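You operate a simulated robot arm through the tools that you are given. There is no shell and no other tool. Be economical: measure what you need, move in short steps, check, and stop when the job is done.

You run a simulated robot arm. Do the job below in one go: nothing can be reset, and whatever is moved stays where it is left.

## Task
Put things in order on the top of the work bench. At the end: the grey watch cushion stands where the brown dauber brush stood; the green mud brush is on the gold glass tray; the brown drawer key stands where the green mud brush stood; the brown dauber brush stands where the brown drawer key stood; the clear square bottle stands where the grey watch cushion stood; whatever was shut is shut again. Leave all else as you found it, and nothing knocked over.
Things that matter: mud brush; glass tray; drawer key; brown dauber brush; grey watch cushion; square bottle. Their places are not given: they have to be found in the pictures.

Only the result counts: the job must be done as asked and must still hold three seconds after the hand-in. Knocking over, shifting, dropping, spilling or breaking anything else fails it.

## Robot
A 7-joint arm with a two-finger parallel gripper, fixed in place. Base frame: the origin is at the foot of the arm, x ahead of it, y to its left, z up; the work surface is at about z = 800. Lengths are in mm, angles in rad, forces in N, time in s.
With the tool pointing down near the work surface it reaches from about 240 to 680 mm from the base axis. Its first joint turns from -1.152 to 1.152 rad. Payload 2.4 kg.
The tool frame sits at the grasp point between the pads (the TCP): z along the fingers, y along the line on which they close. The tips reach 30 mm beyond it. The gripper opens to 94 mm. The fingers are 28 mm wide and 10 mm thick; the gripper's body (50 by 96 mm) begins 55 mm behind the TCP.
Orientation is that of the tool frame in the base frame, as a unit quaternion [x, y, z, w]. With the fingers straight down and closing along the base's y, the tool's x points along the base's -x, its y along +y and its z along -z.

## Interface
- The arm moves only by the tool servo_tool. Its argument "plan" is a list of rows, each a list of 7 numbers: the finger opening in mm, from 0 to 94, then the shift along the tool's x, y, z in units of 30 mm (1.0 is 30 mm), then the turn, a rotation vector about the tool's x, y, z in units of 4 degrees (1.0 is 4 degrees). In form: [[grip, dx, dy, dz, rx, ry, rz], ...]. A call has 1 to 20 rows; each row shifts and turns the commanded pose from where the row before left it, along the tool's axes as they then stand. A call with a number of a shift or a turn outside -1 to 1 is refused whole. Rows are played at 5 a second. More than 50 mm and 0.15 rad between two rows, or a gripper value outside its range, and nothing of the call is played. Where a pose cannot be reached the arm comes as near as it can. A force on the tool above 40 N (or 10 N above the force at the start of the call, whichever is more), or a blocked arm, ends the call early, and 0.2 s more pass. The fingers move at their own pace (about 153 mm/s each) and stop on an object; they squeeze with about 29 N. The grip force told is the motor's: it shows also when the fingers shut on nothing. Time passes only in rows, and 0.2 s behind the last, so rows that do not move let the fingers close. It gives the time, the measured TCP pose, the force on the tool (base axes), the opening and the grip force at its end, in the units of the frame above (readings bear some noise), and new pictures: "pictures" is both (left out), scene, wrist or none.
- Cameras (640 x 400 px; columns grow to the right, rows downward): "scene" is fixed at [33, 471.4, 1443.1]; the picture's right is [-0.78, -0.63, 0.00], its down [-0.37, 0.46, -0.81] and it looks along [0.51, -0.63, -0.59] (base axes); focal length 264 px, centre (320, 200). "wrist" rides on the gripper at [-37, 0, -58] in the tool frame; the picture's right is [0.00, -1.00, 0.00], its down [0.97, 0.00, -0.24] and it looks along [0.24, 0.00, 0.97] (tool axes); focal length 218 px, centre (320, 200).
- point_at(camera, pixels): for up to 12 pixels [column, row] of the newest picture of that camera ("zoom" is the newest enlarged one), the place [x, y, z] in the base frame of the surface seen there, good to about 2 mm. No time passes.
- zoom(camera, box): a new picture of the part [left, top, right, bottom] of that camera's present view, enlarged. No time passes.
- close_job(): hands the job in; it is judged then, once.

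Work in short steps. Measure before you move; look again where a grasp or a placing could have gone wrong, and mend it. You have 80 turns and 120 pictures in all, those below and enlarged ones among them. Open the gripper and draw the arm clear of the work before you hand the job in, unless the task says otherwise; then end with one line.

The tools are called after ">>>" by a JSON object that holds its "op" and its "data". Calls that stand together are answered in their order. servo_tool: Moves the arm, as the interface text tells. Its arguments: {"type":"object","properties":{"plan":{"type":"array","items":{"type":"array","items":{"type":"number"}}},"pictures":{"type":"string","enum":["both","scene","wrist","none"]}},"required":["plan"]} The other tools are called the same way: point_at (camera, pixels) gives the place of the surface under pixels of a picture; zoom (camera, box) takes an enlarged picture of a part of a camera's view; close_job () hands the job in.

At the start:

```text
time: 0.0
eef_pos: [470.3, 16.3, 1151.4]
orientation: [0.0, 1.0, 0.0, 0.0]
contact_force: [0.2, 0.5, -0.2]
opening: 93.8
grip_force: 0.0
```

scene: 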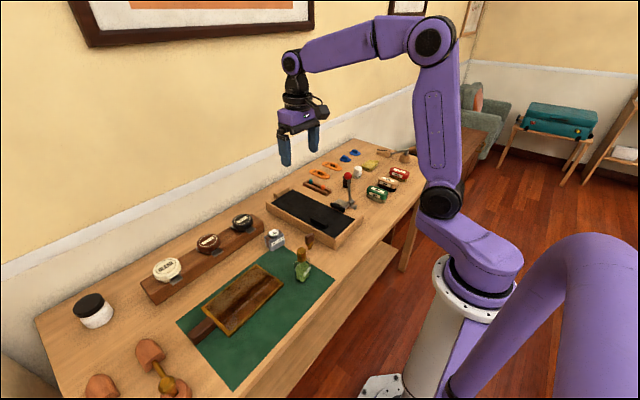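
wrist: 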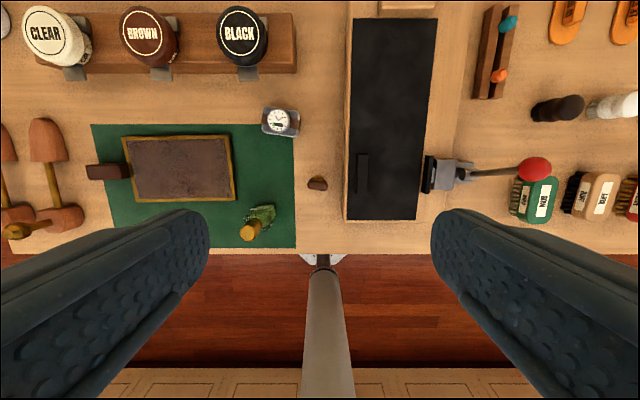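

I start by enlarging the views to identify the objects on the bench.

>>> {"op": "zoom", "data": {"camera": "wrist", "box": [420, 0, 640, 240]}}

>>> {"op": "zoom", "data": {"camera": "scene", "box": [260, 130, 430, 250]}}

>>> {"op": "zoom", "data": {"camera": "scene", "box": [30, 200, 340, 400]}}

>>> {"op": "zoom", "data": {"camera": "wrist", "box": [60, 80, 360, 260]}}

```text
1.67 times, centred on (530, 120) of wrist
```

zoom: 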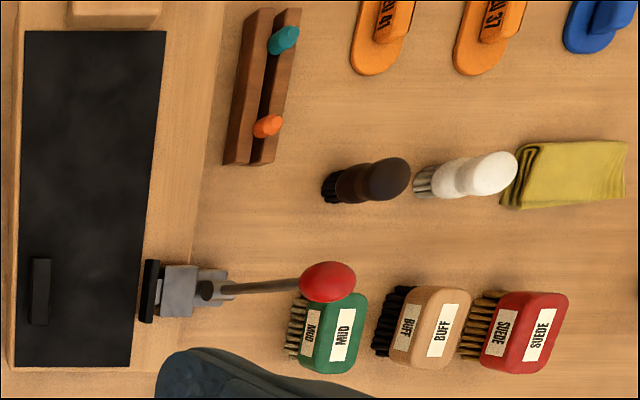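

```text
3.33 times, centred on (345, 190) of scene
```

zoom: 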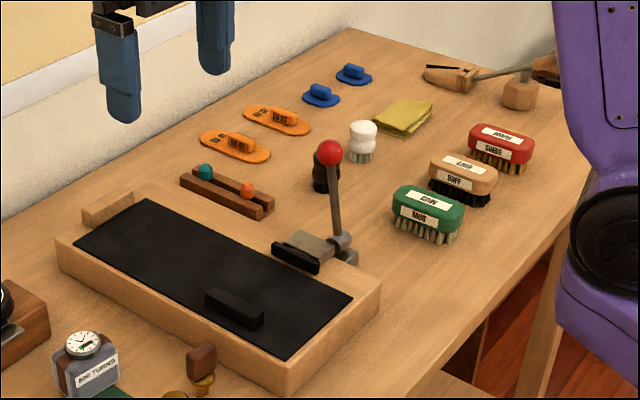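

```text
2.00 times, centred on (185, 300) of scene
```

zoom: 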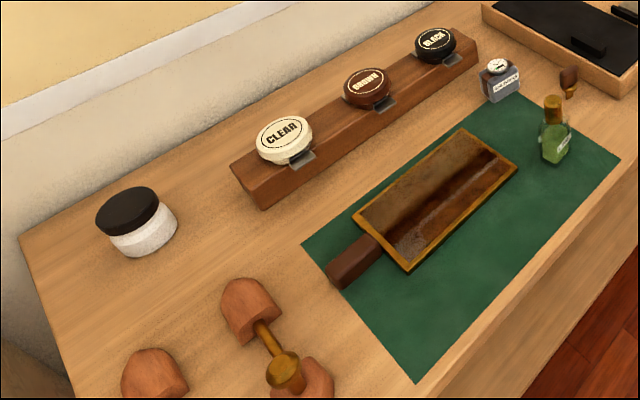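

```text
2.13 times, centred on (210, 170) of wrist
```

zoom: 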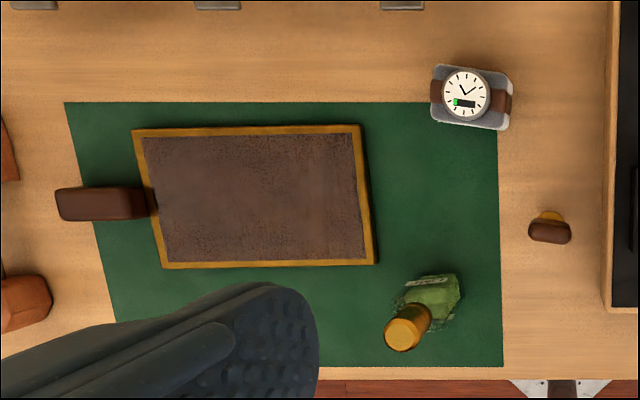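

The red, green and other items are identified. Next I measure positions of them in the wrist picture: mud brush (535,200), dauber (557,108), key (317,183), bottle (255,225), watch cushion (280,121), tray, box.

>>> {"op": "point_at", "data": {"camera": "wrist", "pixels": [[545, 195], [516, 200], [570, 104], [540, 112], [316, 182], [317, 190], [250, 231], [264, 214], [277, 121], [296, 130], [310, 215], [600, 150]]}}

>>> {"op": "point_at", "data": {"camera": "wrist", "pixels": [[180, 168], [125, 140], [229, 138], [234, 200], [137, 202], [105, 172], [150, 225], [363, 175], [400, 100], [536, 168], [440, 172], [347, 200]]}}

>>> {"op": "zoom", "data": {"camera": "scene", "box": [240, 200, 340, 300]}}

>>> {"op": "zoom", "data": {"camera": "scene", "box": [310, 150, 430, 230]}}

```text
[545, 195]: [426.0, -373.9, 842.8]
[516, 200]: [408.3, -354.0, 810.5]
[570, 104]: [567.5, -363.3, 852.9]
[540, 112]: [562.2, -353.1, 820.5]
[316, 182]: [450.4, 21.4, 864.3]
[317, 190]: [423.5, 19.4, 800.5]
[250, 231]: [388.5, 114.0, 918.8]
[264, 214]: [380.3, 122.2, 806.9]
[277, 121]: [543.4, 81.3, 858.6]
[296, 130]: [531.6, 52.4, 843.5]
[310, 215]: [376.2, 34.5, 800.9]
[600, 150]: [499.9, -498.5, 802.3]
```

```text
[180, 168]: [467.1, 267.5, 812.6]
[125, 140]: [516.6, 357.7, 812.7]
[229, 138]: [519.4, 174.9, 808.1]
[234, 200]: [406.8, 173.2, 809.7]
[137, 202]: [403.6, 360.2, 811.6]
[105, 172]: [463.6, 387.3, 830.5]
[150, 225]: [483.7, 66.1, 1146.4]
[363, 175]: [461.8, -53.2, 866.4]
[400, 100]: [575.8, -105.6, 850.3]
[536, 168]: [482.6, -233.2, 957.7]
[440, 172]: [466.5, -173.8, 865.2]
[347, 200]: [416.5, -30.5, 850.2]
```

```text
4.00 times, centred on (290, 250) of scene
```

zoom: 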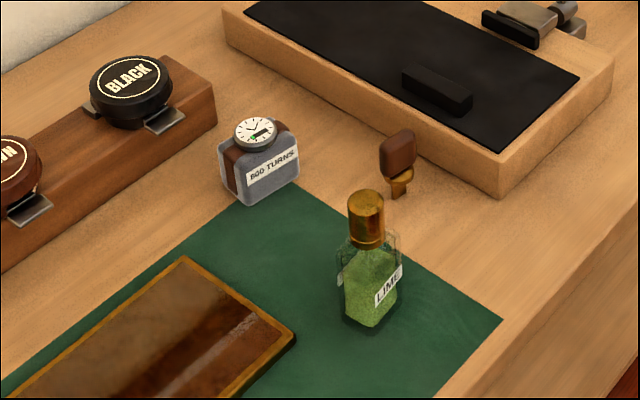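

```text
5.00 times, centred on (370, 190) of scene
```

zoom: 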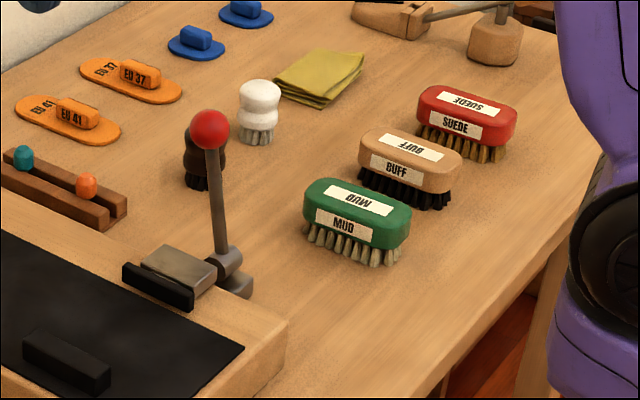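

Everything listed is visible; the chain order is brush→tray, key→brush place, dauber→key place, cushion→dauber place, bottle→cushion place. I move above the mud brush (about 415,-365) at a safe height for a closer look.

>>> {"op": "servo_tool", "data": {"plan": [[94, 0.14, -0.98, 0.2, 0, 0, 0], [94, 0.14, -0.98, 0.2, 0, 0, 0], [94, 0.14, -0.98, 0.2, 0, 0, 0], [94, 0.14, -0.98, 0.2, 0, 0, 0], [94, 0.14, -0.98, 0.2, 0, 0, 0], [94, 0.14, -0.98, 0.2, 0, 0, 0], [94, 0.14, -0.98, 0.2, 0, 0, 0], [94, 0.14, -0.98, 0.2, 0, 0, 0], [94, 0.14, -0.98, 0.2, 0, 0, 0], [94, 0.14, -0.98, 0.2, 0, 0, 0], [94, 0.14, -0.98, 0.2, 0, 0, 0], [94, 0.14, -0.98, 0.2, 0, 0, 0], [94, 0.14, -0.98, 0.2, 0, 0, 0], [94, 0, 0, 0, 0, 0, 0]]}}

```text
time: 3.0
eef_pos: [416.9, -367.6, 1073.7]
orientation: [0.0, 1.0, 0.0, -0.001]
contact_force: [-0.3, -0.3, 0.1]
opening: 94.1
grip_force: 0.2
```

scene: 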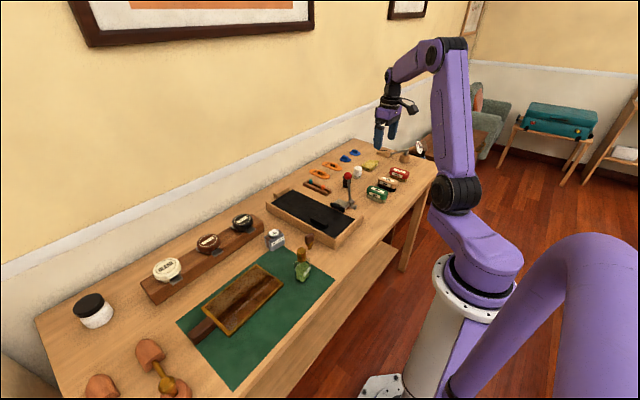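
wrist: 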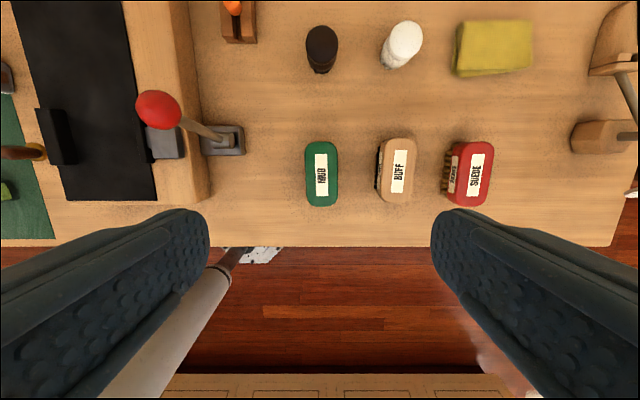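

The brush is at (321,174), dauber (321,48). I measure their edges.

>>> {"op": "point_at", "data": {"camera": "wrist", "pixels": [[321, 174], [307, 174], [336, 174], [321, 145], [321, 203], [382, 175], [379, 157], [321, 34], [310, 38], [335, 38], [320, 71], [400, 32]]}}

>>> {"op": "zoom", "data": {"camera": "wrist", "box": [270, 0, 430, 220]}}

>>> {"op": "point_at", "data": {"camera": "scene", "pixels": [[377, 191], [368, 187], [388, 198], [347, 175], [350, 185]]}}

```text
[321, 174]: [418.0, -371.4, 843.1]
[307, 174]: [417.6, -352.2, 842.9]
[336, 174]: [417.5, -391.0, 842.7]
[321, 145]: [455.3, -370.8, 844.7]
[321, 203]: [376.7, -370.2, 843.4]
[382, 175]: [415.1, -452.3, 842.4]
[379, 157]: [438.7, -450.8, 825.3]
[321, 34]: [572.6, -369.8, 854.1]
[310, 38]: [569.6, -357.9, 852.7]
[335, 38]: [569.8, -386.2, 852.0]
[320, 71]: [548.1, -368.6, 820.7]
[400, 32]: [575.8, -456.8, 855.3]
```

```text
1.82 times, centred on (350, 110) of wrist
```

zoom: 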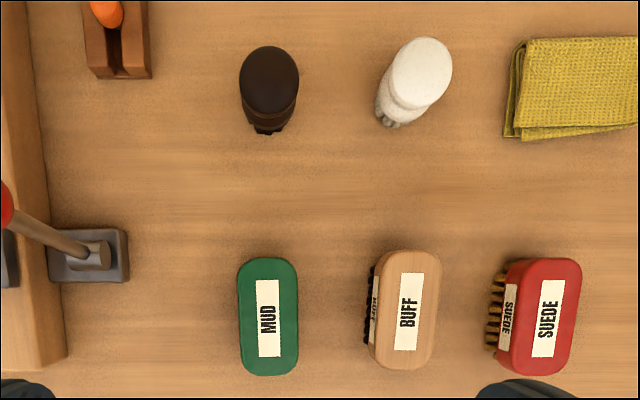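

```text
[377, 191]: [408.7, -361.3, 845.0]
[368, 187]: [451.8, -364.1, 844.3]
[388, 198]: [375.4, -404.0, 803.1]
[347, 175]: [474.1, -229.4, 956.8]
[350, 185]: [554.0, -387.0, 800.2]
```

Mud brush: centre (416,-371), 40 wide in y, top 843. I go straight down to TCP z≈838 and close.

>>> {"op": "servo_tool", "data": {"plan": [[94, 0.02, -0.11, 0.873, 0, 0, 0], [94, 0, 0, 0.873, 0, 0, 0], [94, 0, 0, 0.873, 0, 0, 0], [94, 0, 0, 0.873, 0, 0, 0], [94, 0, 0, 0.873, 0, 0, 0], [94, 0, 0, 0.873, 0, 0, 0], [94, 0, 0, 0.873, 0, 0, 0], [94, 0, 0, 0.873, 0, 0, 0], [94, 0, 0, 0.873, 0, 0, 0], [94, 0, 0, 0, 0, 0, 0], [30, 0, 0, 0, 0, 0, 0], [30, 0, 0, 0, 0, 0, 0], [30, 0, 0, 0, 0, 0, 0]]}}

```text
time: 5.8
eef_pos: [415.0, -370.0, 838.4]
orientation: [0.0, 1.0, 0.0, 0.0]
contact_force: [0.5, -0.1, 0.7]
opening: 48.0
grip_force: 29.5
```

scene: 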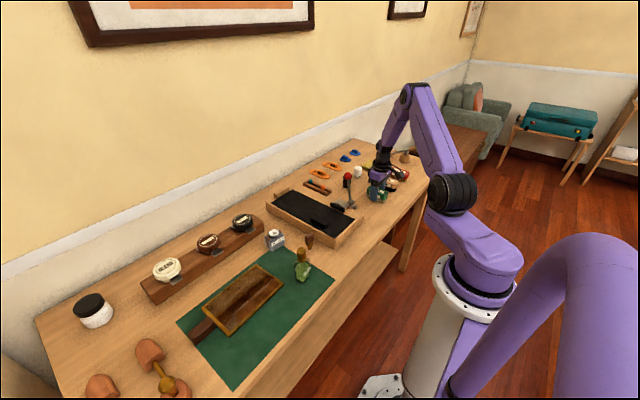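
wrist: 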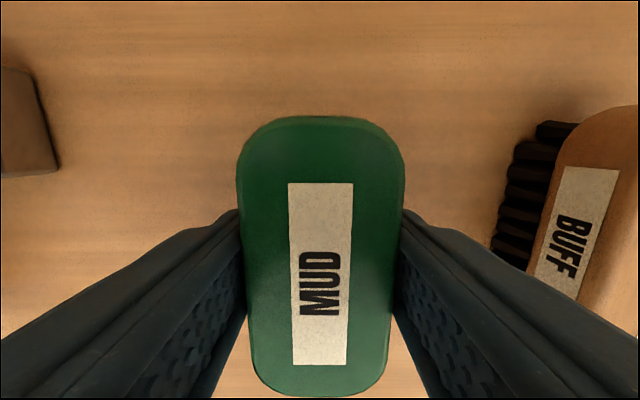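

Gripped (48 mm). Lift to ~1040 and start carrying across.

>>> {"op": "servo_tool", "data": {"plan": [[30, 0, 0, -0.96, 0, 0, 0], [30, 0, 0, -0.96, 0, 0, 0], [30, 0, 0, -0.96, 0, 0, 0], [30, 0, 0, -0.96, 0, 0, 0], [30, 0, 0, -0.96, 0, 0, 0], [30, 0, 0, -0.96, 0, 0, 0], [30, 0, 0, -0.96, 0, 0, 0], [30, 0, 0, -0.96, 0, 0, 0], [30, -0.1, 0.97, 0, 0, 0, 0], [30, -0.1, 0.97, 0, 0, 0, 0], [30, -0.1, 0.97, 0, 0, 0, 0], [30, -0.1, 0.97, 0, 0, 0, 0], [30, -0.1, 0.97, 0, 0, 0, 0], [30, -0.1, 0.97, 0, 0, 0, 0], [30, -0.1, 0.97, 0, 0, 0, 0], [30, -0.1, 0.97, 0, 0, 0, 0], [30, -0.1, 0.97, 0, 0, 0, 0], [30, -0.1, 0.97, 0, 0, 0, 0], [30, -0.1, 0.97, 0, 0, 0, 0], [30, -0.1, 0.97, 0, 0, 0, 0]], "pictures": "scene"}}

>>> {"op": "servo_tool", "data": {"plan": [[30, -0.05, 0.97, 0, 0, 0, 0], [30, -0.05, 0.97, 0, 0, 0, 0], [30, -0.05, 0.97, 0, 0, 0, 0], [30, -0.05, 0.97, 0, 0, 0, 0], [30, -0.05, 0.97, 0, 0, 0, 0], [30, -0.05, 0.97, 0, 0, 0, 0], [30, -0.05, 0.97, 0, 0, 0, 0], [30, -0.05, 0.97, 0, 0, 0, 0], [30, -0.05, 0.97, 0, 0, 0, 0], [30, -0.05, 0.97, 0, 0, 0, 0], [30, 0, 0, 0, 0, 0, 0]]}}

```text
time: 10.0
eef_pos: [452.2, -18.9, 1068.2]
orientation: [-0.001, 1.0, 0.0, 0.0]
contact_force: [0.4, -0.3, -1.1]
opening: 48.0
grip_force: 28.6
```

scene: 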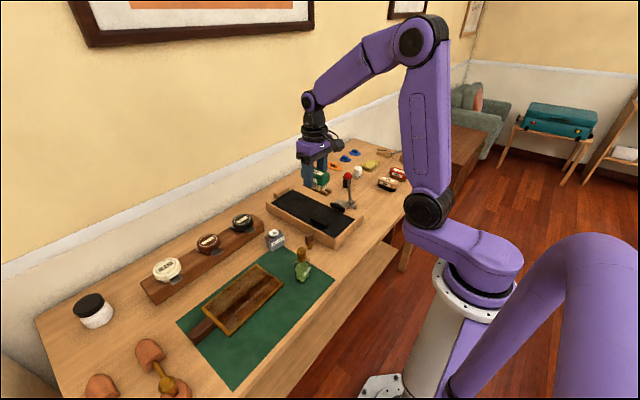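

```text
time: 12.4
eef_pos: [465.7, 270.6, 1065.4]
orientation: [0.0, 1.0, 0.0, 0.001]
contact_force: [-0.2, 1.0, -1.5]
opening: 47.8
grip_force: 28.5
```

scene: 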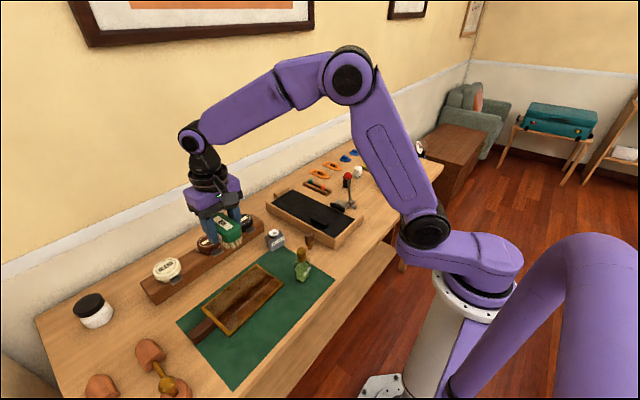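
wrist: 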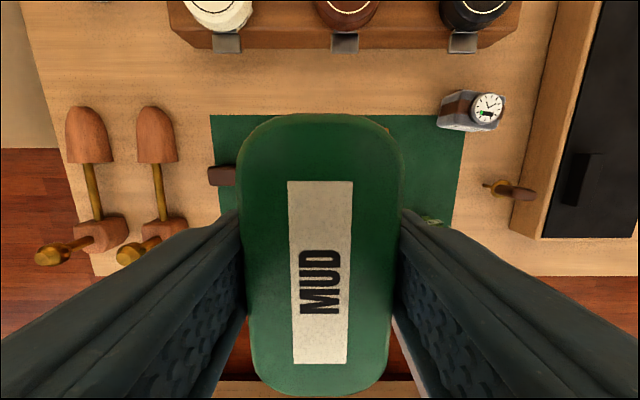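

Hovering over the gold-framed tray; I check the tray's surface and rim heights in the scene view before lowering.

>>> {"op": "zoom", "data": {"camera": "scene", "box": [180, 250, 300, 350]}}

>>> {"op": "point_at", "data": {"camera": "scene", "pixels": [[240, 300], [230, 305], [250, 290], [262, 268], [277, 282], [234, 330], [207, 312], [258, 300], [245, 318], [202, 330], [238, 285], [225, 315]]}}

```text
4.00 times, centred on (240, 300) of scene
```

zoom: 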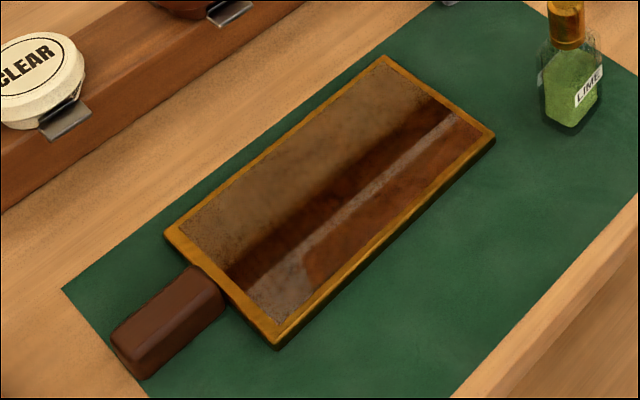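

```text
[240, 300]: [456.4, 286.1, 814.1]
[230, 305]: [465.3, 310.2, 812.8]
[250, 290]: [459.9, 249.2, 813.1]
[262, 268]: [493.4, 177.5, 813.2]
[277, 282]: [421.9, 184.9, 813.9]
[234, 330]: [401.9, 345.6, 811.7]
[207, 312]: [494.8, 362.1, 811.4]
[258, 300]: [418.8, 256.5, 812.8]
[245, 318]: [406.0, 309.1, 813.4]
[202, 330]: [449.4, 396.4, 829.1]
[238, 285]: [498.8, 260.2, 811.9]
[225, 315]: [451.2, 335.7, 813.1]
```

Tray is flat at z≈813, spanning x 404–517, y 173–360. I lower the brush to TCP 852 and check force.

>>> {"op": "servo_tool", "data": {"plan": [[30, 0.15, -0.08, 0.888, 0, 0, 0], [30, 0, 0, 0.888, 0, 0, 0], [30, 0, 0, 0.888, 0, 0, 0], [30, 0, 0, 0.888, 0, 0, 0], [30, 0, 0, 0.888, 0, 0, 0], [30, 0, 0, 0.888, 0, 0, 0], [30, 0, 0, 0.888, 0, 0, 0], [30, 0, 0, 0.444, 0, 0, 0], [30, 0, 0, 0.444, 0, 0, 0], [30, 0, 0, 0, 0, 0, 0]], "pictures": "scene"}}

```text
time: 14.6
eef_pos: [462.1, 268.5, 853.8]
orientation: [0.0, 1.0, -0.001, 0.0]
contact_force: [-0.8, -0.5, -1.3]
opening: 47.8
grip_force: 29.1
```

scene: 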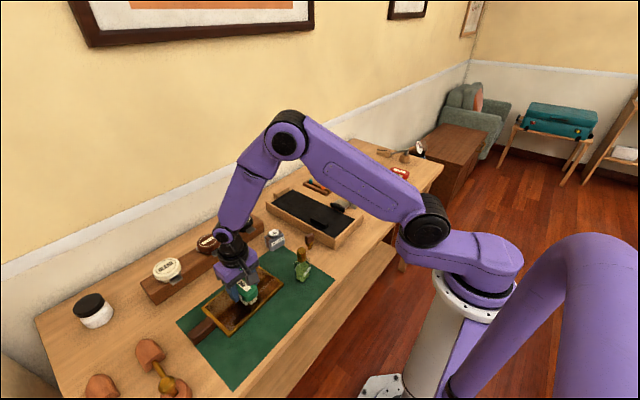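

The force has not changed yet, so I lower about 2 mm more, release, and rise.

>>> {"op": "servo_tool", "data": {"plan": [[30, 0, 0, 0.05, 0, 0, 0], [30, 0, 0, 0.03, 0, 0, 0], [30, 0, 0, 0, 0, 0, 0]], "pictures": "none"}}

>>> {"op": "servo_tool", "data": {"plan": [[60, 0, 0, 0, 0, 0, 0], [94, 0, 0, 0, 0, 0, 0], [94, 0, 0, 0, 0, 0, 0], [94, 0, 0, -0.9, 0, 0, 0], [94, 0, 0, -0.9, 0, 0, 0], [94, 0, 0, -0.9, 0, 0, 0], [94, 0, 0, -0.9, 0, 0, 0], [94, 0, 0, -0.9, 0, 0, 0], [94, 0, 0, -0.9, 0, 0, 0], [94, 0, 0, 0, 0, 0, 0]]}}

```text
time: 15.4
eef_pos: [461.8, 268.6, 852.0]
orientation: [0.0, 1.0, 0.0, 0.0]
contact_force: [0.2, -0.4, -0.4]
opening: 48.0
grip_force: 29.3
```

```text
time: 17.6
eef_pos: [460.9, 271.0, 1014.7]
orientation: [0.0, 1.0, 0.001, 0.0]
contact_force: [-0.4, 0.3, -0.6]
opening: 94.1
grip_force: 0.1
```

scene: 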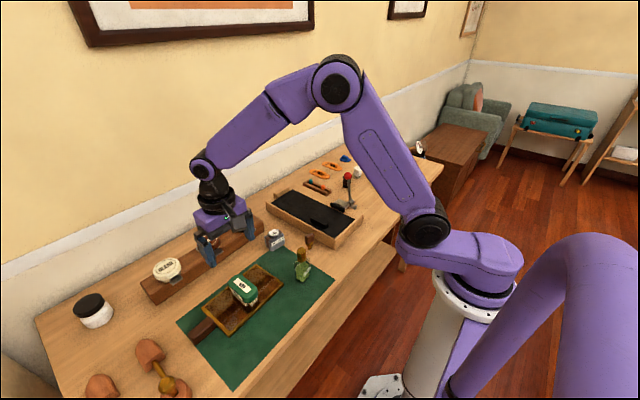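
wrist: 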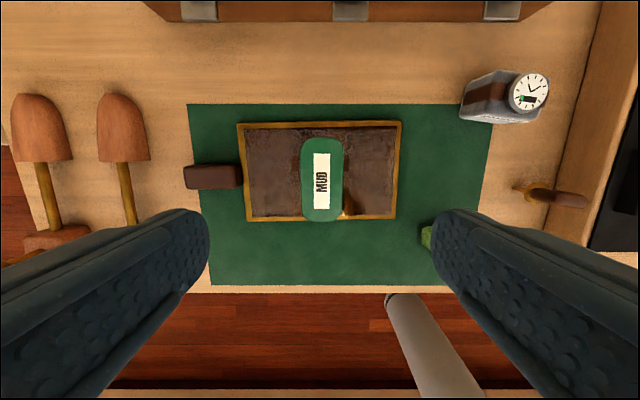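

The brush is on the tray. Next, hover over the drawer key near (445,20).

>>> {"op": "servo_tool", "data": {"plan": [[94, 0.05, -0.93, 0, 0, 0, 0], [94, 0.05, -0.93, 0, 0, 0, 0], [94, 0.05, -0.93, 0, 0, 0, 0], [94, 0.05, -0.93, 0, 0, 0, 0], [94, 0.05, -0.93, 0, 0, 0, 0], [94, 0.05, -0.93, 0, 0, 0, 0], [94, 0.05, -0.93, 0, 0, 0, 0], [94, 0.05, -0.93, 0, 0, 0, 0], [94, 0.05, -0.93, 0, 0, 0, 0], [94, 0, 0, 0, 0, 0, 0]]}}

```text
time: 19.8
eef_pos: [446.1, 17.3, 1015.3]
orientation: [0.0, 1.0, 0.001, 0.0]
contact_force: [-0.5, -0.9, -0.2]
opening: 93.9
grip_force: 0.1
```

scene: 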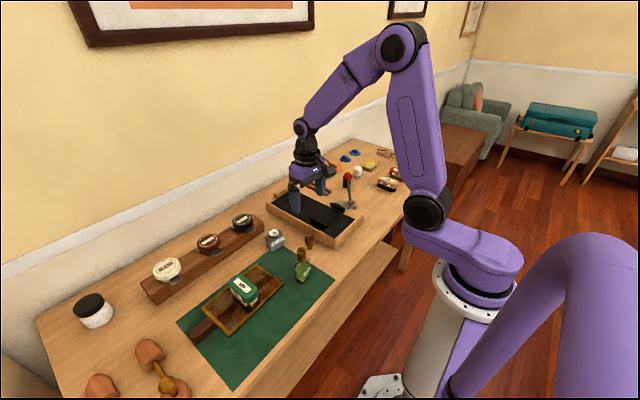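
wrist: 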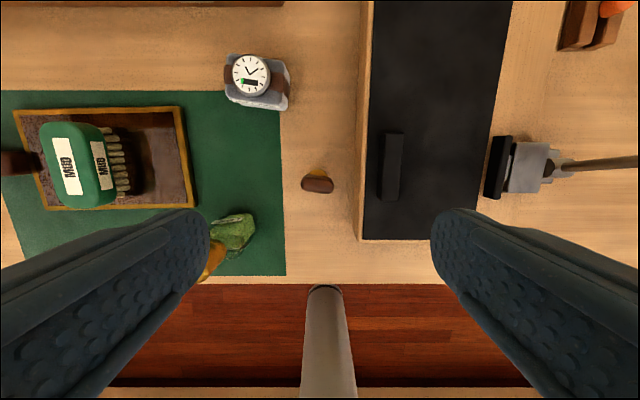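

The key is at (317,184). I enlarge and measure it along with its neighbours.

>>> {"op": "zoom", "data": {"camera": "wrist", "box": [270, 140, 370, 220]}}

>>> {"op": "zoom", "data": {"camera": "scene", "box": [290, 220, 330, 260]}}

>>> {"op": "point_at", "data": {"camera": "wrist", "pixels": [[317, 184], [303, 182], [331, 187], [317, 177], [317, 191], [321, 171], [358, 200], [371, 180], [257, 75], [285, 100], [232, 98], [264, 56]]}}

>>> {"op": "point_at", "data": {"camera": "scene", "pixels": [[310, 238], [309, 241], [309, 246], [309, 249], [306, 247], [312, 246]]}}

```text
5.00 times, centred on (320, 180) of wrist
```

zoom: 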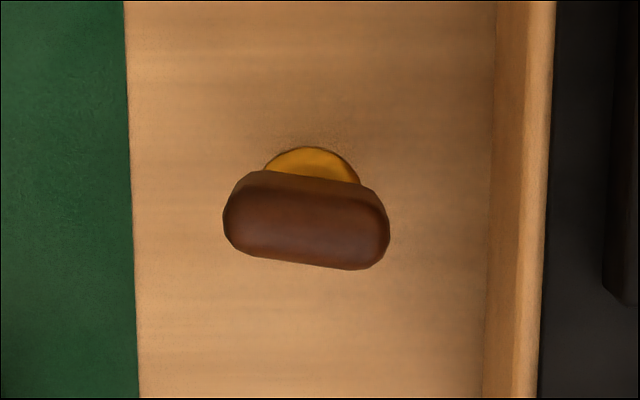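

```text
10.00 times, centred on (310, 240) of scene
```

zoom: 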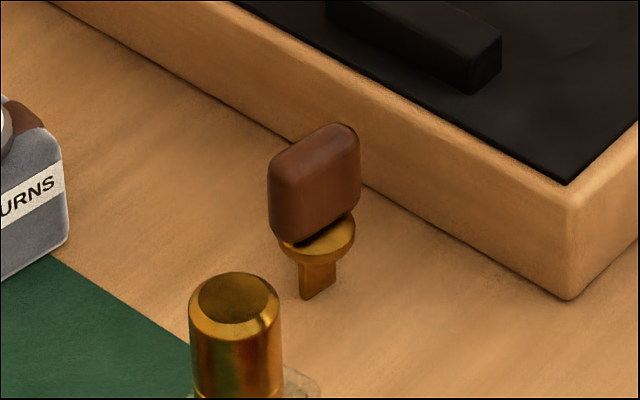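

```text
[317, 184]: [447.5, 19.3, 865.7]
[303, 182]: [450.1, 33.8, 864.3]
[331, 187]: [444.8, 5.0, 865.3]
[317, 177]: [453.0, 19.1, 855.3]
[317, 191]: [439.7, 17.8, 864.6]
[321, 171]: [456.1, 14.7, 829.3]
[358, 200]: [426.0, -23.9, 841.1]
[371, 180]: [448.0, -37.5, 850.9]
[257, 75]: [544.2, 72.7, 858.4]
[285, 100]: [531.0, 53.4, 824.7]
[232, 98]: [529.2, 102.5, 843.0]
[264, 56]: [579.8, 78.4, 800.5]
```

```text
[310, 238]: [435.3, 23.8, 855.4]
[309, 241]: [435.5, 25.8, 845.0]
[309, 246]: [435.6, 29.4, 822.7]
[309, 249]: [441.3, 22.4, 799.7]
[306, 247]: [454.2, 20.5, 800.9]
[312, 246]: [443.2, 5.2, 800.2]
```

The key head is about 30 wide along a line 9° off y, centre (446.5,19.3), z 830–865. I narrow to 50 mm, rotate +9° and descend partly to check alignment.

>>> {"op": "servo_tool", "data": {"plan": [[50, -0.01, 0.067, 0, 0, 0, 0], [50, 0, 0, 0.7, 0, 0, 0.75], [50, 0, 0, 0.7, 0, 0, 0.75], [50, 0, 0, 0.7, 0, 0, 0.75], [50, 0, 0, 0.75, 0, 0, 0], [50, 0, 0, 0, 0, 0, 0]], "pictures": "wrist"}}

```text
time: 21.2
eef_pos: [448.2, 19.3, 928.5]
orientation: [0.078, 0.997, 0.001, 0.0]
contact_force: [0.4, 0.2, 0.0]
opening: 49.9
grip_force: 0.0
```

wrist: 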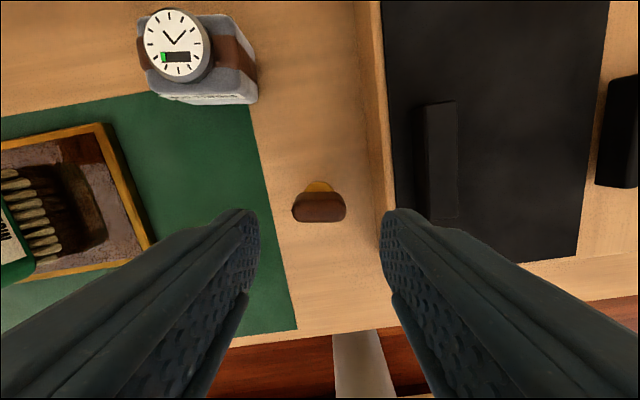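

Aligned with the key centred (col 319). I re-measure the head centre.

>>> {"op": "point_at", "data": {"camera": "wrist", "pixels": [[319, 197], [319, 220], [294, 208], [344, 208], [319, 208], [320, 187], [310, 187], [330, 187]]}}

>>> {"op": "zoom", "data": {"camera": "wrist", "box": [280, 160, 360, 240]}}

```text
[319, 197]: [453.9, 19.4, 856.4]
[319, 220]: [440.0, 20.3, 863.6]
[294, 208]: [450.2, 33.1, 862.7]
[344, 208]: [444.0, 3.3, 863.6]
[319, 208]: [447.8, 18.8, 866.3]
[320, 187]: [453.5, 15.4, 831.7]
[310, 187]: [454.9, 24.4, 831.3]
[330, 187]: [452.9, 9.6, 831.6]
```

```text
5.00 times, centred on (320, 200) of wrist
```

zoom: 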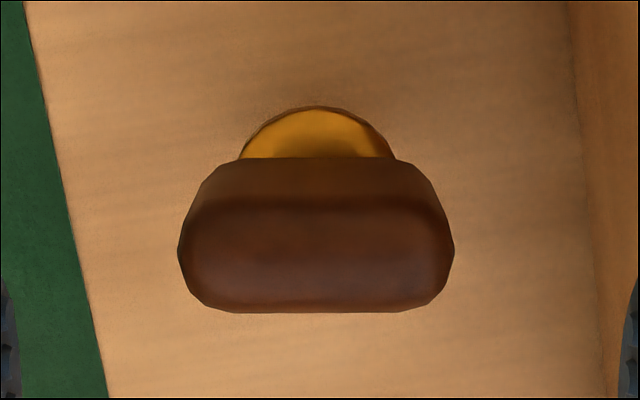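

Centre ≈ (447,18.5). I descend 78 mm to z≈850 and close softly.

>>> {"op": "servo_tool", "data": {"plan": [[50, 0.03, -0.03, 0.65, 0, 0, 0], [50, 0, 0, 0.65, 0, 0, 0], [50, 0, 0, 0.65, 0, 0, 0], [50, 0, 0, 0.65, 0, 0, 0], [50, 0, 0, 0, 0, 0, 0], [40, 0, 0, 0, 0, 0, 0], [34, 0, 0, 0, 0, 0, 0], [26, 0, 0, 0, 0, 0, 0], [18, 0, 0, 0, 0, 0, 0], [18, 0, 0, 0, 0, 0, 0]]}}

```text
time: 23.4
eef_pos: [448.2, 19.7, 850.8]
orientation: [0.078, 0.997, 0.0, 0.0]
contact_force: [0.8, 0.4, 0.4]
opening: 36.9
grip_force: 28.8
```

scene: 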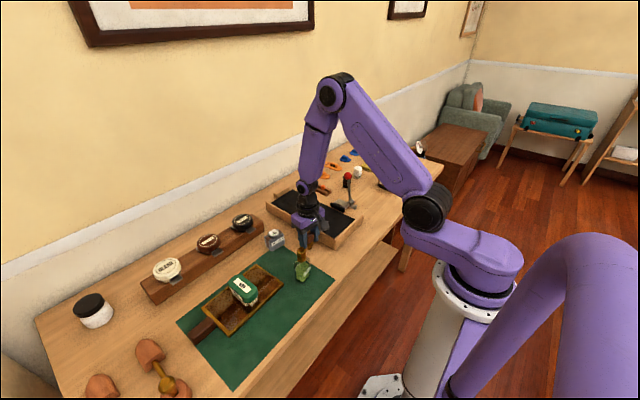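
wrist: 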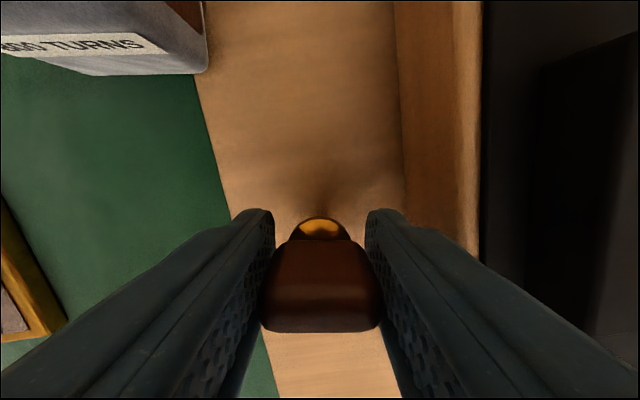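

Key gripped. Lift straight, unrotate, then carry to (416,-371).

>>> {"op": "servo_tool", "data": {"plan": [[18, 0, 0, -0.5, 0, 0, 0], [18, 0, 0, -0.9, 0, 0, 0], [18, 0, 0, -1, 0, 0, 0], [18, 0, 0, -1, 0, 0, 0], [18, 0, 0, -1, 0, 0, -0.75], [18, 0, 0, -1, 0, 0, -0.75], [18, 0, 0, -1, 0, 0, -0.75], [18, 0, 0, -0.6, 0, 0, 0], [18, 0, 0, 0, 0, 0, 0]], "pictures": "scene"}}

>>> {"op": "servo_tool", "data": {"plan": [[18, 0.076, -0.93, 0, 0, 0, 0], [18, 0.076, -0.93, 0, 0, 0, 0], [18, 0.076, -0.93, 0, 0, 0, 0], [18, 0.076, -0.93, 0, 0, 0, 0], [18, 0.076, -0.93, 0, 0, 0, 0], [18, 0.076, -0.93, 0, 0, 0, 0], [18, 0.076, -0.93, 0, 0, 0, 0], [18, 0.076, -0.93, 0, 0, 0, 0], [18, 0.076, -0.93, 0, 0, 0, 0], [18, 0.076, -0.93, 0, 0, 0, 0], [18, 0.076, -0.93, 0, 0, 0, 0], [18, 0.076, -0.93, 0, 0, 0, 0], [18, 0.076, -0.93, 0, 0, 0, 0], [18, 0.076, -0.93, 0, 0, 0, 0], [18, 0, 0, 0, 0, 0, 0]]}}

```text
time: 25.4
eef_pos: [448.8, 20.3, 1060.4]
orientation: [-0.002, 1.0, -0.001, -0.001]
contact_force: [0.0, -0.2, -0.7]
opening: 36.7
grip_force: 29.3
```

scene: 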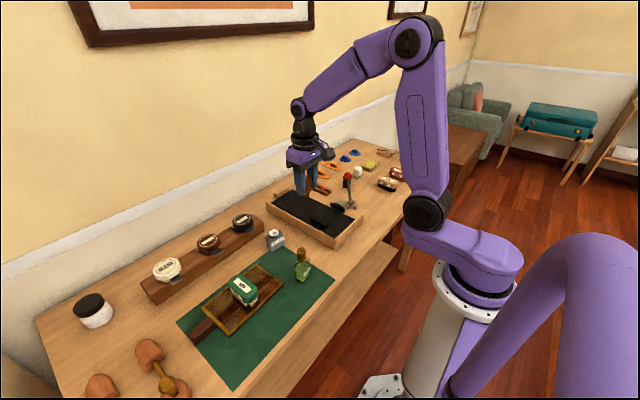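

```text
time: 28.6
eef_pos: [415.1, -370.6, 1061.1]
orientation: [0.001, 1.0, 0.0, 0.0]
contact_force: [1.0, -0.7, 0.8]
opening: 36.7
grip_force: 29.2
```

scene: 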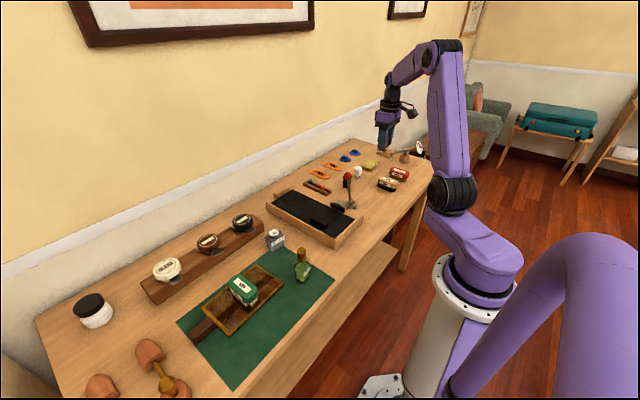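
wrist: 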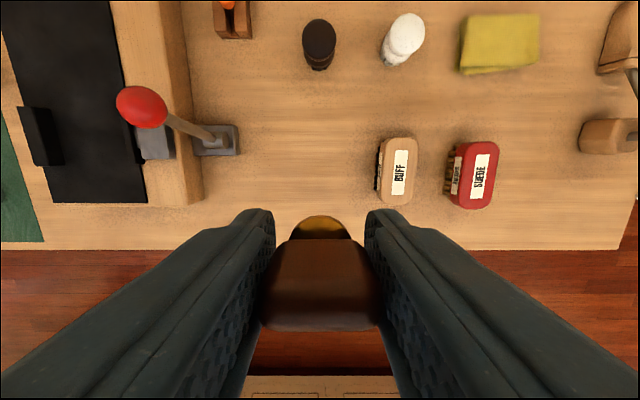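

Key still gripped and in place. Lower to ~852 and check force.

>>> {"op": "servo_tool", "data": {"plan": [[18, 0, 0, 0.98, 0, 0, 0], [18, 0, 0, 0.98, 0, 0, 0], [18, 0, 0, 0.98, 0, 0, 0], [18, 0, 0, 0.98, 0, 0, 0], [18, 0, 0, 0.98, 0, 0, 0], [18, 0, 0, 0.98, 0, 0, 0], [18, 0, 0, 0.7, 0, 0, 0], [18, 0, 0, 0.25, 0, 0, 0], [18, 0, 0, 0.1, 0, 0, 0], [18, 0, 0, 0, 0, 0, 0], [18, 0, 0, 0, 0, 0, 0]], "pictures": "scene"}}

```text
time: 31.0
eef_pos: [416.1, -369.0, 853.8]
orientation: [0.0, 1.0, 0.0, 0.0]
contact_force: [0.2, 0.2, -0.9]
opening: 36.5
grip_force: 28.7
```

scene: 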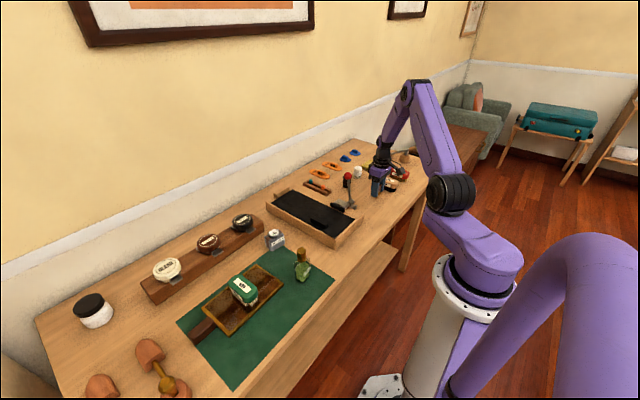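

I lower in 1 mm steps watching for contact force.

>>> {"op": "servo_tool", "data": {"plan": [[18, 0, -0.03, 0.04, 0, 0, 0], [18, 0, 0, 0.03, 0, 0, 0], [18, 0, 0, 0, 0, 0, 0]], "pictures": "none"}}

>>> {"op": "servo_tool", "data": {"plan": [[18, 0, 0, 0.03, 0, 0, 0], [18, 0, 0, 0, 0, 0, 0]], "pictures": "wrist"}}

```text
time: 31.8
eef_pos: [415.9, -372.6, 851.8]
orientation: [0.0, 1.0, 0.001, -0.001]
contact_force: [0.4, -0.2, 0.1]
opening: 36.6
grip_force: 28.8
```

```text
time: 32.4
eef_pos: [415.6, -372.4, 849.7]
orientation: [0.0, 1.0, 0.0, 0.0]
contact_force: [-0.5, 0.1, 6.7]
opening: 36.6
grip_force: 29.3
```

wrist: 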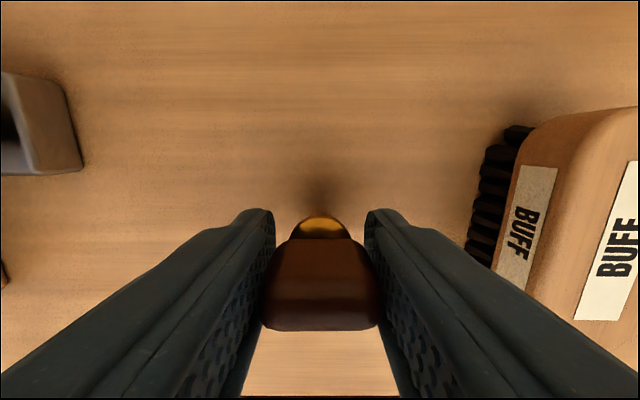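

Contact (6.7 N). I ease up half a millimetre, open gradually, then rise.

>>> {"op": "servo_tool", "data": {"plan": [[18, 0, 0, -0.015, 0, 0, 0], [40, 0, 0, 0, 0, 0, 0], [46, 0, 0, 0, 0, 0, 0], [56, 0, 0, 0, 0, 0, 0], [64, 0, 0, 0, 0, 0, 0], [64, 0, 0, -0.5, 0, 0, 0], [64, 0, 0, -0.9, 0, 0, 0], [64, 0, 0, -0.9, 0, 0, 0], [64, 0, 0, -0.9, 0, 0, 0], [64, 0, 0, -0.9, 0, 0, 0], [64, 0, 0, -0.9, 0, 0, 0], [64, 0, 0, 0, 0, 0, 0]]}}

```text
time: 35.0
eef_pos: [414.9, -374.1, 998.7]
orientation: [0.0, 1.0, 0.0, -0.001]
contact_force: [0.2, 0.3, -0.2]
opening: 64.2
grip_force: 0.1
```

scene: 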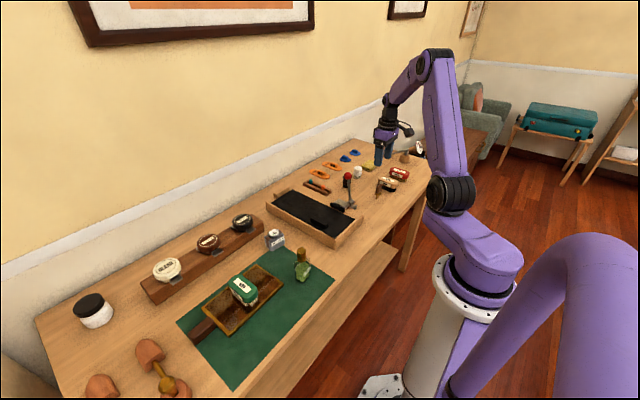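
wrist: 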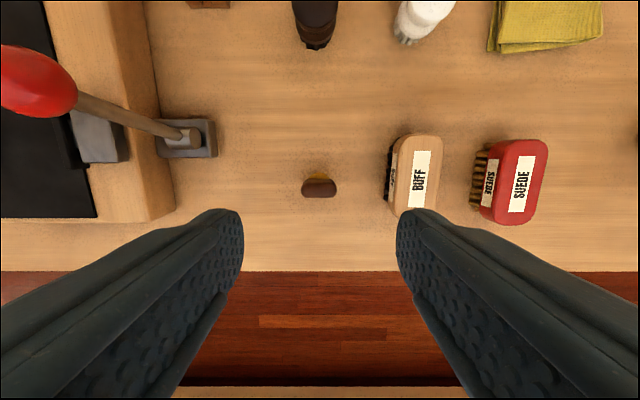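

Key stands at (319,187). Now hover over the dauber (≈568,-371).

>>> {"op": "servo_tool", "data": {"plan": [[64, -0.9, 0.02, 0, 0, 0, 0], [64, -0.9, 0.02, 0, 0, 0, 0], [64, -0.9, 0.02, 0, 0, 0, 0], [64, -0.9, 0.02, 0, 0, 0, 0], [64, -0.9, 0.02, 0, 0, 0, 0], [64, -0.5, 0, 0.5, 0, 0, 0], [64, 0, 0, 0.5, 0, 0, 0], [64, 0, 0, 0, 0, 0, 0]]}}

>>> {"op": "point_at", "data": {"camera": "wrist", "pixels": [[320, 190]]}}

```text
time: 36.8
eef_pos: [566.5, -369.6, 971.2]
orientation: [0.0, 1.0, 0.0, 0.0]
contact_force: [0.3, 0.1, 0.0]
opening: 64.1
grip_force: 0.1
```

scene: 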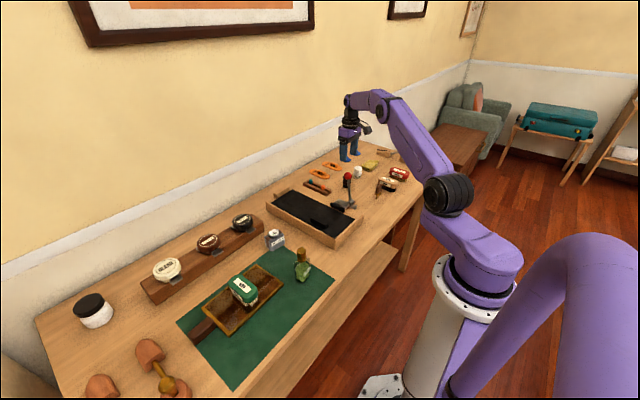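
wrist: 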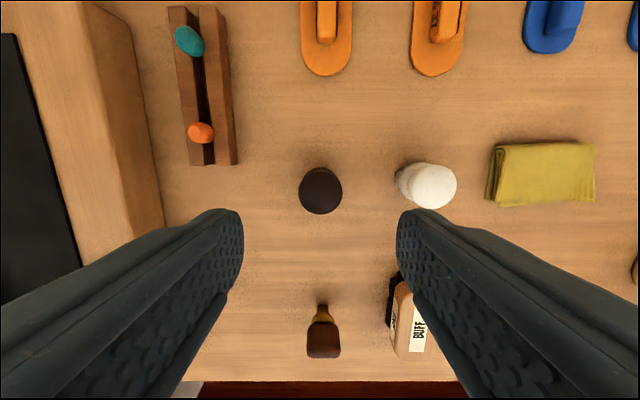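

```text
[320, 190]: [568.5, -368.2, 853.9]
```

>>> {"op": "point_at", "data": {"camera": "wrist", "pixels": [[299, 191], [342, 191], [320, 168], [320, 213], [397, 188], [404, 175], [398, 184]]}}

>>> {"op": "zoom", "data": {"camera": "wrist", "box": [280, 150, 480, 230]}}

```text
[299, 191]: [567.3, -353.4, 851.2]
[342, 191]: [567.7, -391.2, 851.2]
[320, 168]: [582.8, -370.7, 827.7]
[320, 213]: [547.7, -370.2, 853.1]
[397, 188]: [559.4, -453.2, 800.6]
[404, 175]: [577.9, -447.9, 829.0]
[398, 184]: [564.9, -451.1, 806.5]
```

```text
3.20 times, centred on (380, 190) of wrist
```

zoom: 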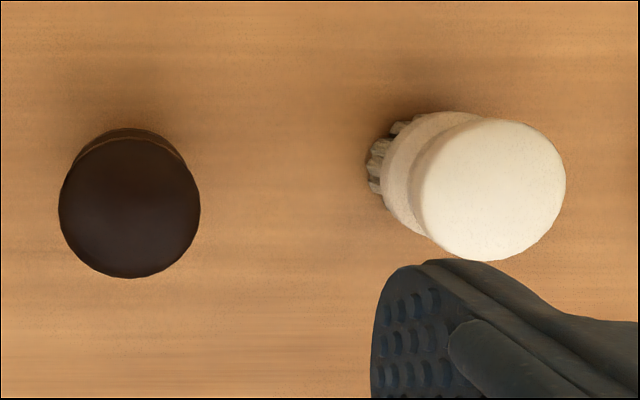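

Dauber centre (567,-372), ⌀≈37. I descend to z≈840 and close.

>>> {"op": "servo_tool", "data": {"plan": [[64, -0.02, -0.07, 0.875, 0, 0, 0], [64, 0, 0, 0.875, 0, 0, 0], [64, 0, 0, 0.875, 0, 0, 0], [64, 0, 0, 0.875, 0, 0, 0], [64, 0, 0, 0.875, 0, 0, 0], [64, 0, 0, 0, 0, 0, 0], [50, 0, 0, 0, 0, 0, 0], [40, 0, 0, 0, 0, 0, 0], [25, 0, 0, 0, 0, 0, 0], [25, 0, 0, 0, 0, 0, 0]]}}

```text
time: 39.0
eef_pos: [567.5, -369.7, 839.7]
orientation: [0.0, 1.0, 0.0, 0.0]
contact_force: [0.1, -0.3, -0.2]
opening: 37.5
grip_force: 28.8
```

scene: 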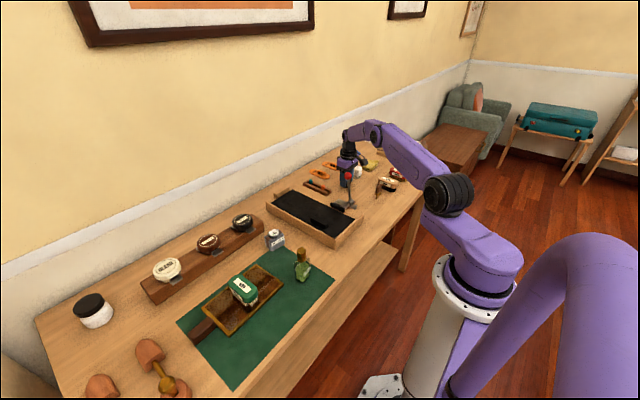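
wrist: 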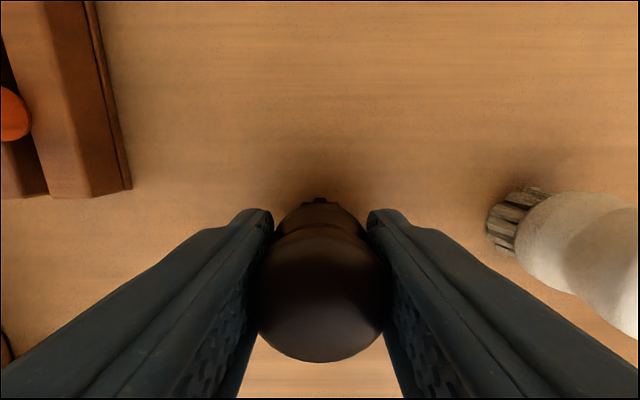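

Gripped. Lift to ~1041 then carry to (447,18.5).

>>> {"op": "servo_tool", "data": {"plan": [[25, 0, 0, -0.96, 0, 0, 0], [25, 0, 0, -0.96, 0, 0, 0], [25, 0, 0, -0.96, 0, 0, 0], [25, 0, 0, -0.96, 0, 0, 0], [25, 0, 0, -0.96, 0, 0, 0], [25, 0, 0, -0.96, 0, 0, 0], [25, 0, 0, -0.96, 0, 0, 0], [25, 0, 0, 0, 0, 0, 0]], "pictures": "none"}}

>>> {"op": "servo_tool", "data": {"plan": [[25, 0.308, 0.996, 0, 0, 0, 0], [25, 0.308, 0.996, 0, 0, 0, 0], [25, 0.308, 0.996, 0, 0, 0, 0], [25, 0.308, 0.996, 0, 0, 0, 0], [25, 0.308, 0.996, 0, 0, 0, 0], [25, 0.308, 0.996, 0, 0, 0, 0], [25, 0.308, 0.996, 0, 0, 0, 0], [25, 0.308, 0.996, 0, 0, 0, 0], [25, 0.308, 0.996, 0, 0, 0, 0], [25, 0.308, 0.996, 0, 0, 0, 0], [25, 0.308, 0.996, 0, 0, 0, 0], [25, 0.308, 0.996, 0, 0, 0, 0], [25, 0.308, 0.996, 0, 0, 0, 0], [25, 0, 0, 0, 0, 0, 0]]}}

```text
time: 40.8
eef_pos: [565.3, -371.8, 1042.8]
orientation: [0.0, 1.0, 0.0, 0.0]
contact_force: [0.0, -0.2, -0.7]
opening: 37.3
grip_force: 28.8
```

```text
time: 43.8
eef_pos: [446.8, 18.5, 1040.3]
orientation: [0.0, 1.0, 0.0, 0.0]
contact_force: [-0.1, 0.0, 0.1]
opening: 37.0
grip_force: 28.7
```

scene: 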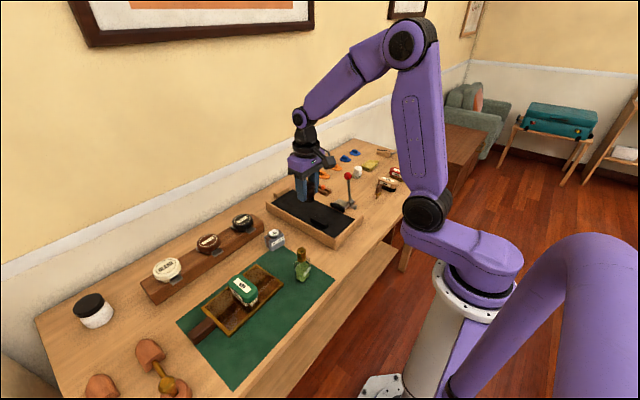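
wrist: 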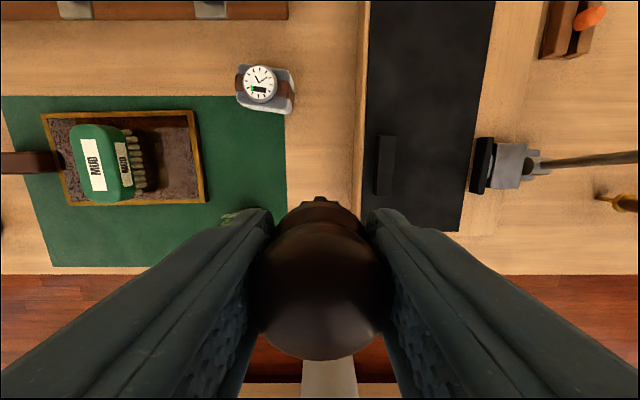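

Over the key's old spot (446.8,18.5). Lower to ~842, then feel for contact.

>>> {"op": "servo_tool", "data": {"plan": [[25, 0, 0, 0.97, 0, 0, 0], [25, 0, 0, 0.97, 0, 0, 0], [25, 0, 0, 0.97, 0, 0, 0], [25, 0, 0, 0.97, 0, 0, 0], [25, 0, 0, 0.97, 0, 0, 0], [25, 0, 0, 0.97, 0, 0, 0], [25, 0, 0, 0.5, 0, 0, 0], [25, 0, 0, 0.2, 0, 0, 0], [25, 0, 0, 0.06, 0, 0, 0], [25, 0, 0, 0, 0, 0, 0]], "pictures": "none"}}

>>> {"op": "servo_tool", "data": {"plan": [[25, 0, 0, 0.03, 0, 0, 0], [25, 0, 0, 0, 0, 0, 0]], "pictures": "none"}}

```text
time: 46.0
eef_pos: [446.6, 17.7, 843.0]
orientation: [0.001, 1.0, 0.0, 0.001]
contact_force: [0.1, 0.1, -0.5]
opening: 36.9
grip_force: 29.1
```

```text
time: 46.6
eef_pos: [446.4, 16.8, 842.5]
orientation: [-0.002, 1.0, 0.001, 0.001]
contact_force: [-1.0, 0.3, -0.5]
opening: 36.9
grip_force: 29.2
```

>>> {"op": "servo_tool", "data": {"plan": [[25, 0, 0.02, 0.03, 0, 0, 0], [25, 0, 0, 0, 0, 0, 0]], "pictures": "none"}}

>>> {"op": "servo_tool", "data": {"plan": [[25, 0, 0, 0.03, 0, 0, 0], [25, 0, 0, 0, 0, 0, 0]], "pictures": "scene"}}

```text
time: 47.2
eef_pos: [446.7, 17.6, 842.7]
orientation: [0.0, 1.0, 0.0, 0.0]
contact_force: [0.9, -0.5, 0.2]
opening: 36.9
grip_force: 29.0
```

```text
time: 47.8
eef_pos: [446.3, 16.9, 841.6]
orientation: [0.001, 1.0, 0.0, -0.001]
contact_force: [-0.5, 0.8, -0.1]
opening: 37.0
grip_force: 28.7
```

scene: 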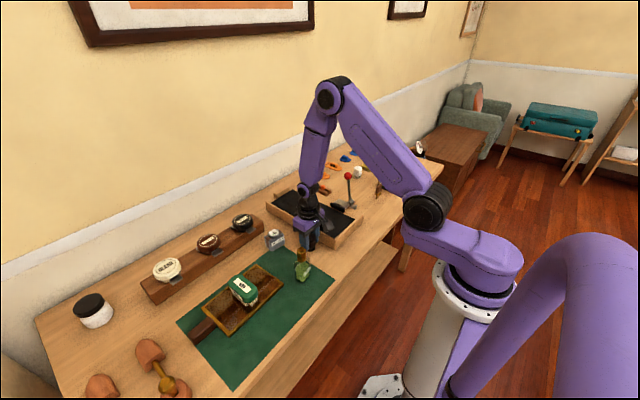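

I keep feeling down in 1 mm steps until contact shows.

>>> {"op": "servo_tool", "data": {"plan": [[25, 0, 0.02, 0.03, 0, 0, 0], [25, 0, 0, 0, 0, 0, 0]], "pictures": "none"}}

>>> {"op": "servo_tool", "data": {"plan": [[25, 0, 0, 0.03, 0, 0, 0], [25, 0, 0, 0, 0, 0, 0]], "pictures": "none"}}

```text
time: 48.4
eef_pos: [446.5, 19.5, 840.6]
orientation: [-0.001, 1.0, 0.0, 0.001]
contact_force: [-0.1, 1.2, -0.7]
opening: 36.9
grip_force: 29.0
```

```text
time: 49.0
eef_pos: [445.6, 19.3, 839.7]
orientation: [-0.001, 1.0, 0.0, 0.0]
contact_force: [-2.7, 0.4, 8.6]
opening: 37.3
grip_force: 28.5
```

Contact. Ease up half a mm, open to 54 (box wall is near), and rise.

>>> {"op": "servo_tool", "data": {"plan": [[25, 0, 0, -0.015, 0, 0, 0], [40, 0, 0, 0, 0, 0, 0], [46, 0, 0, 0, 0, 0, 0], [54, 0, 0, 0, 0, 0, 0], [54, 0, 0, -0.5, 0, 0, 0], [54, 0, 0, -0.9, 0, 0, 0], [54, 0, 0, -0.9, 0, 0, 0], [54, 0, 0, -0.9, 0, 0, 0], [54, 0, 0, -0.9, 0, 0, 0], [54, 0, 0, -0.9, 0, 0, 0], [94, -0.8, 0.5, 0, 0, 0, 0], [94, -0.8, 0.5, 0, 0, 0, 0], [94, -0.8, 0.5, 0, 0, 0, 0], [94, 0, 0, 0, 0, 0, 0]]}}

```text
time: 52.0
eef_pos: [519.1, 60.9, 987.9]
orientation: [0.0, 1.0, 0.0, 0.0]
contact_force: [-0.6, -0.3, 0.2]
opening: 93.8
grip_force: 0.0
```

scene: 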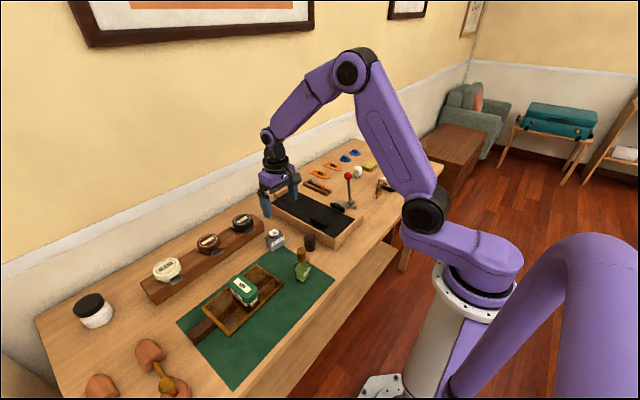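
wrist: 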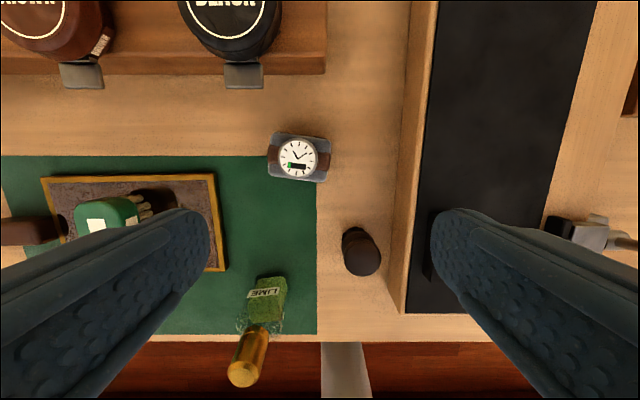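

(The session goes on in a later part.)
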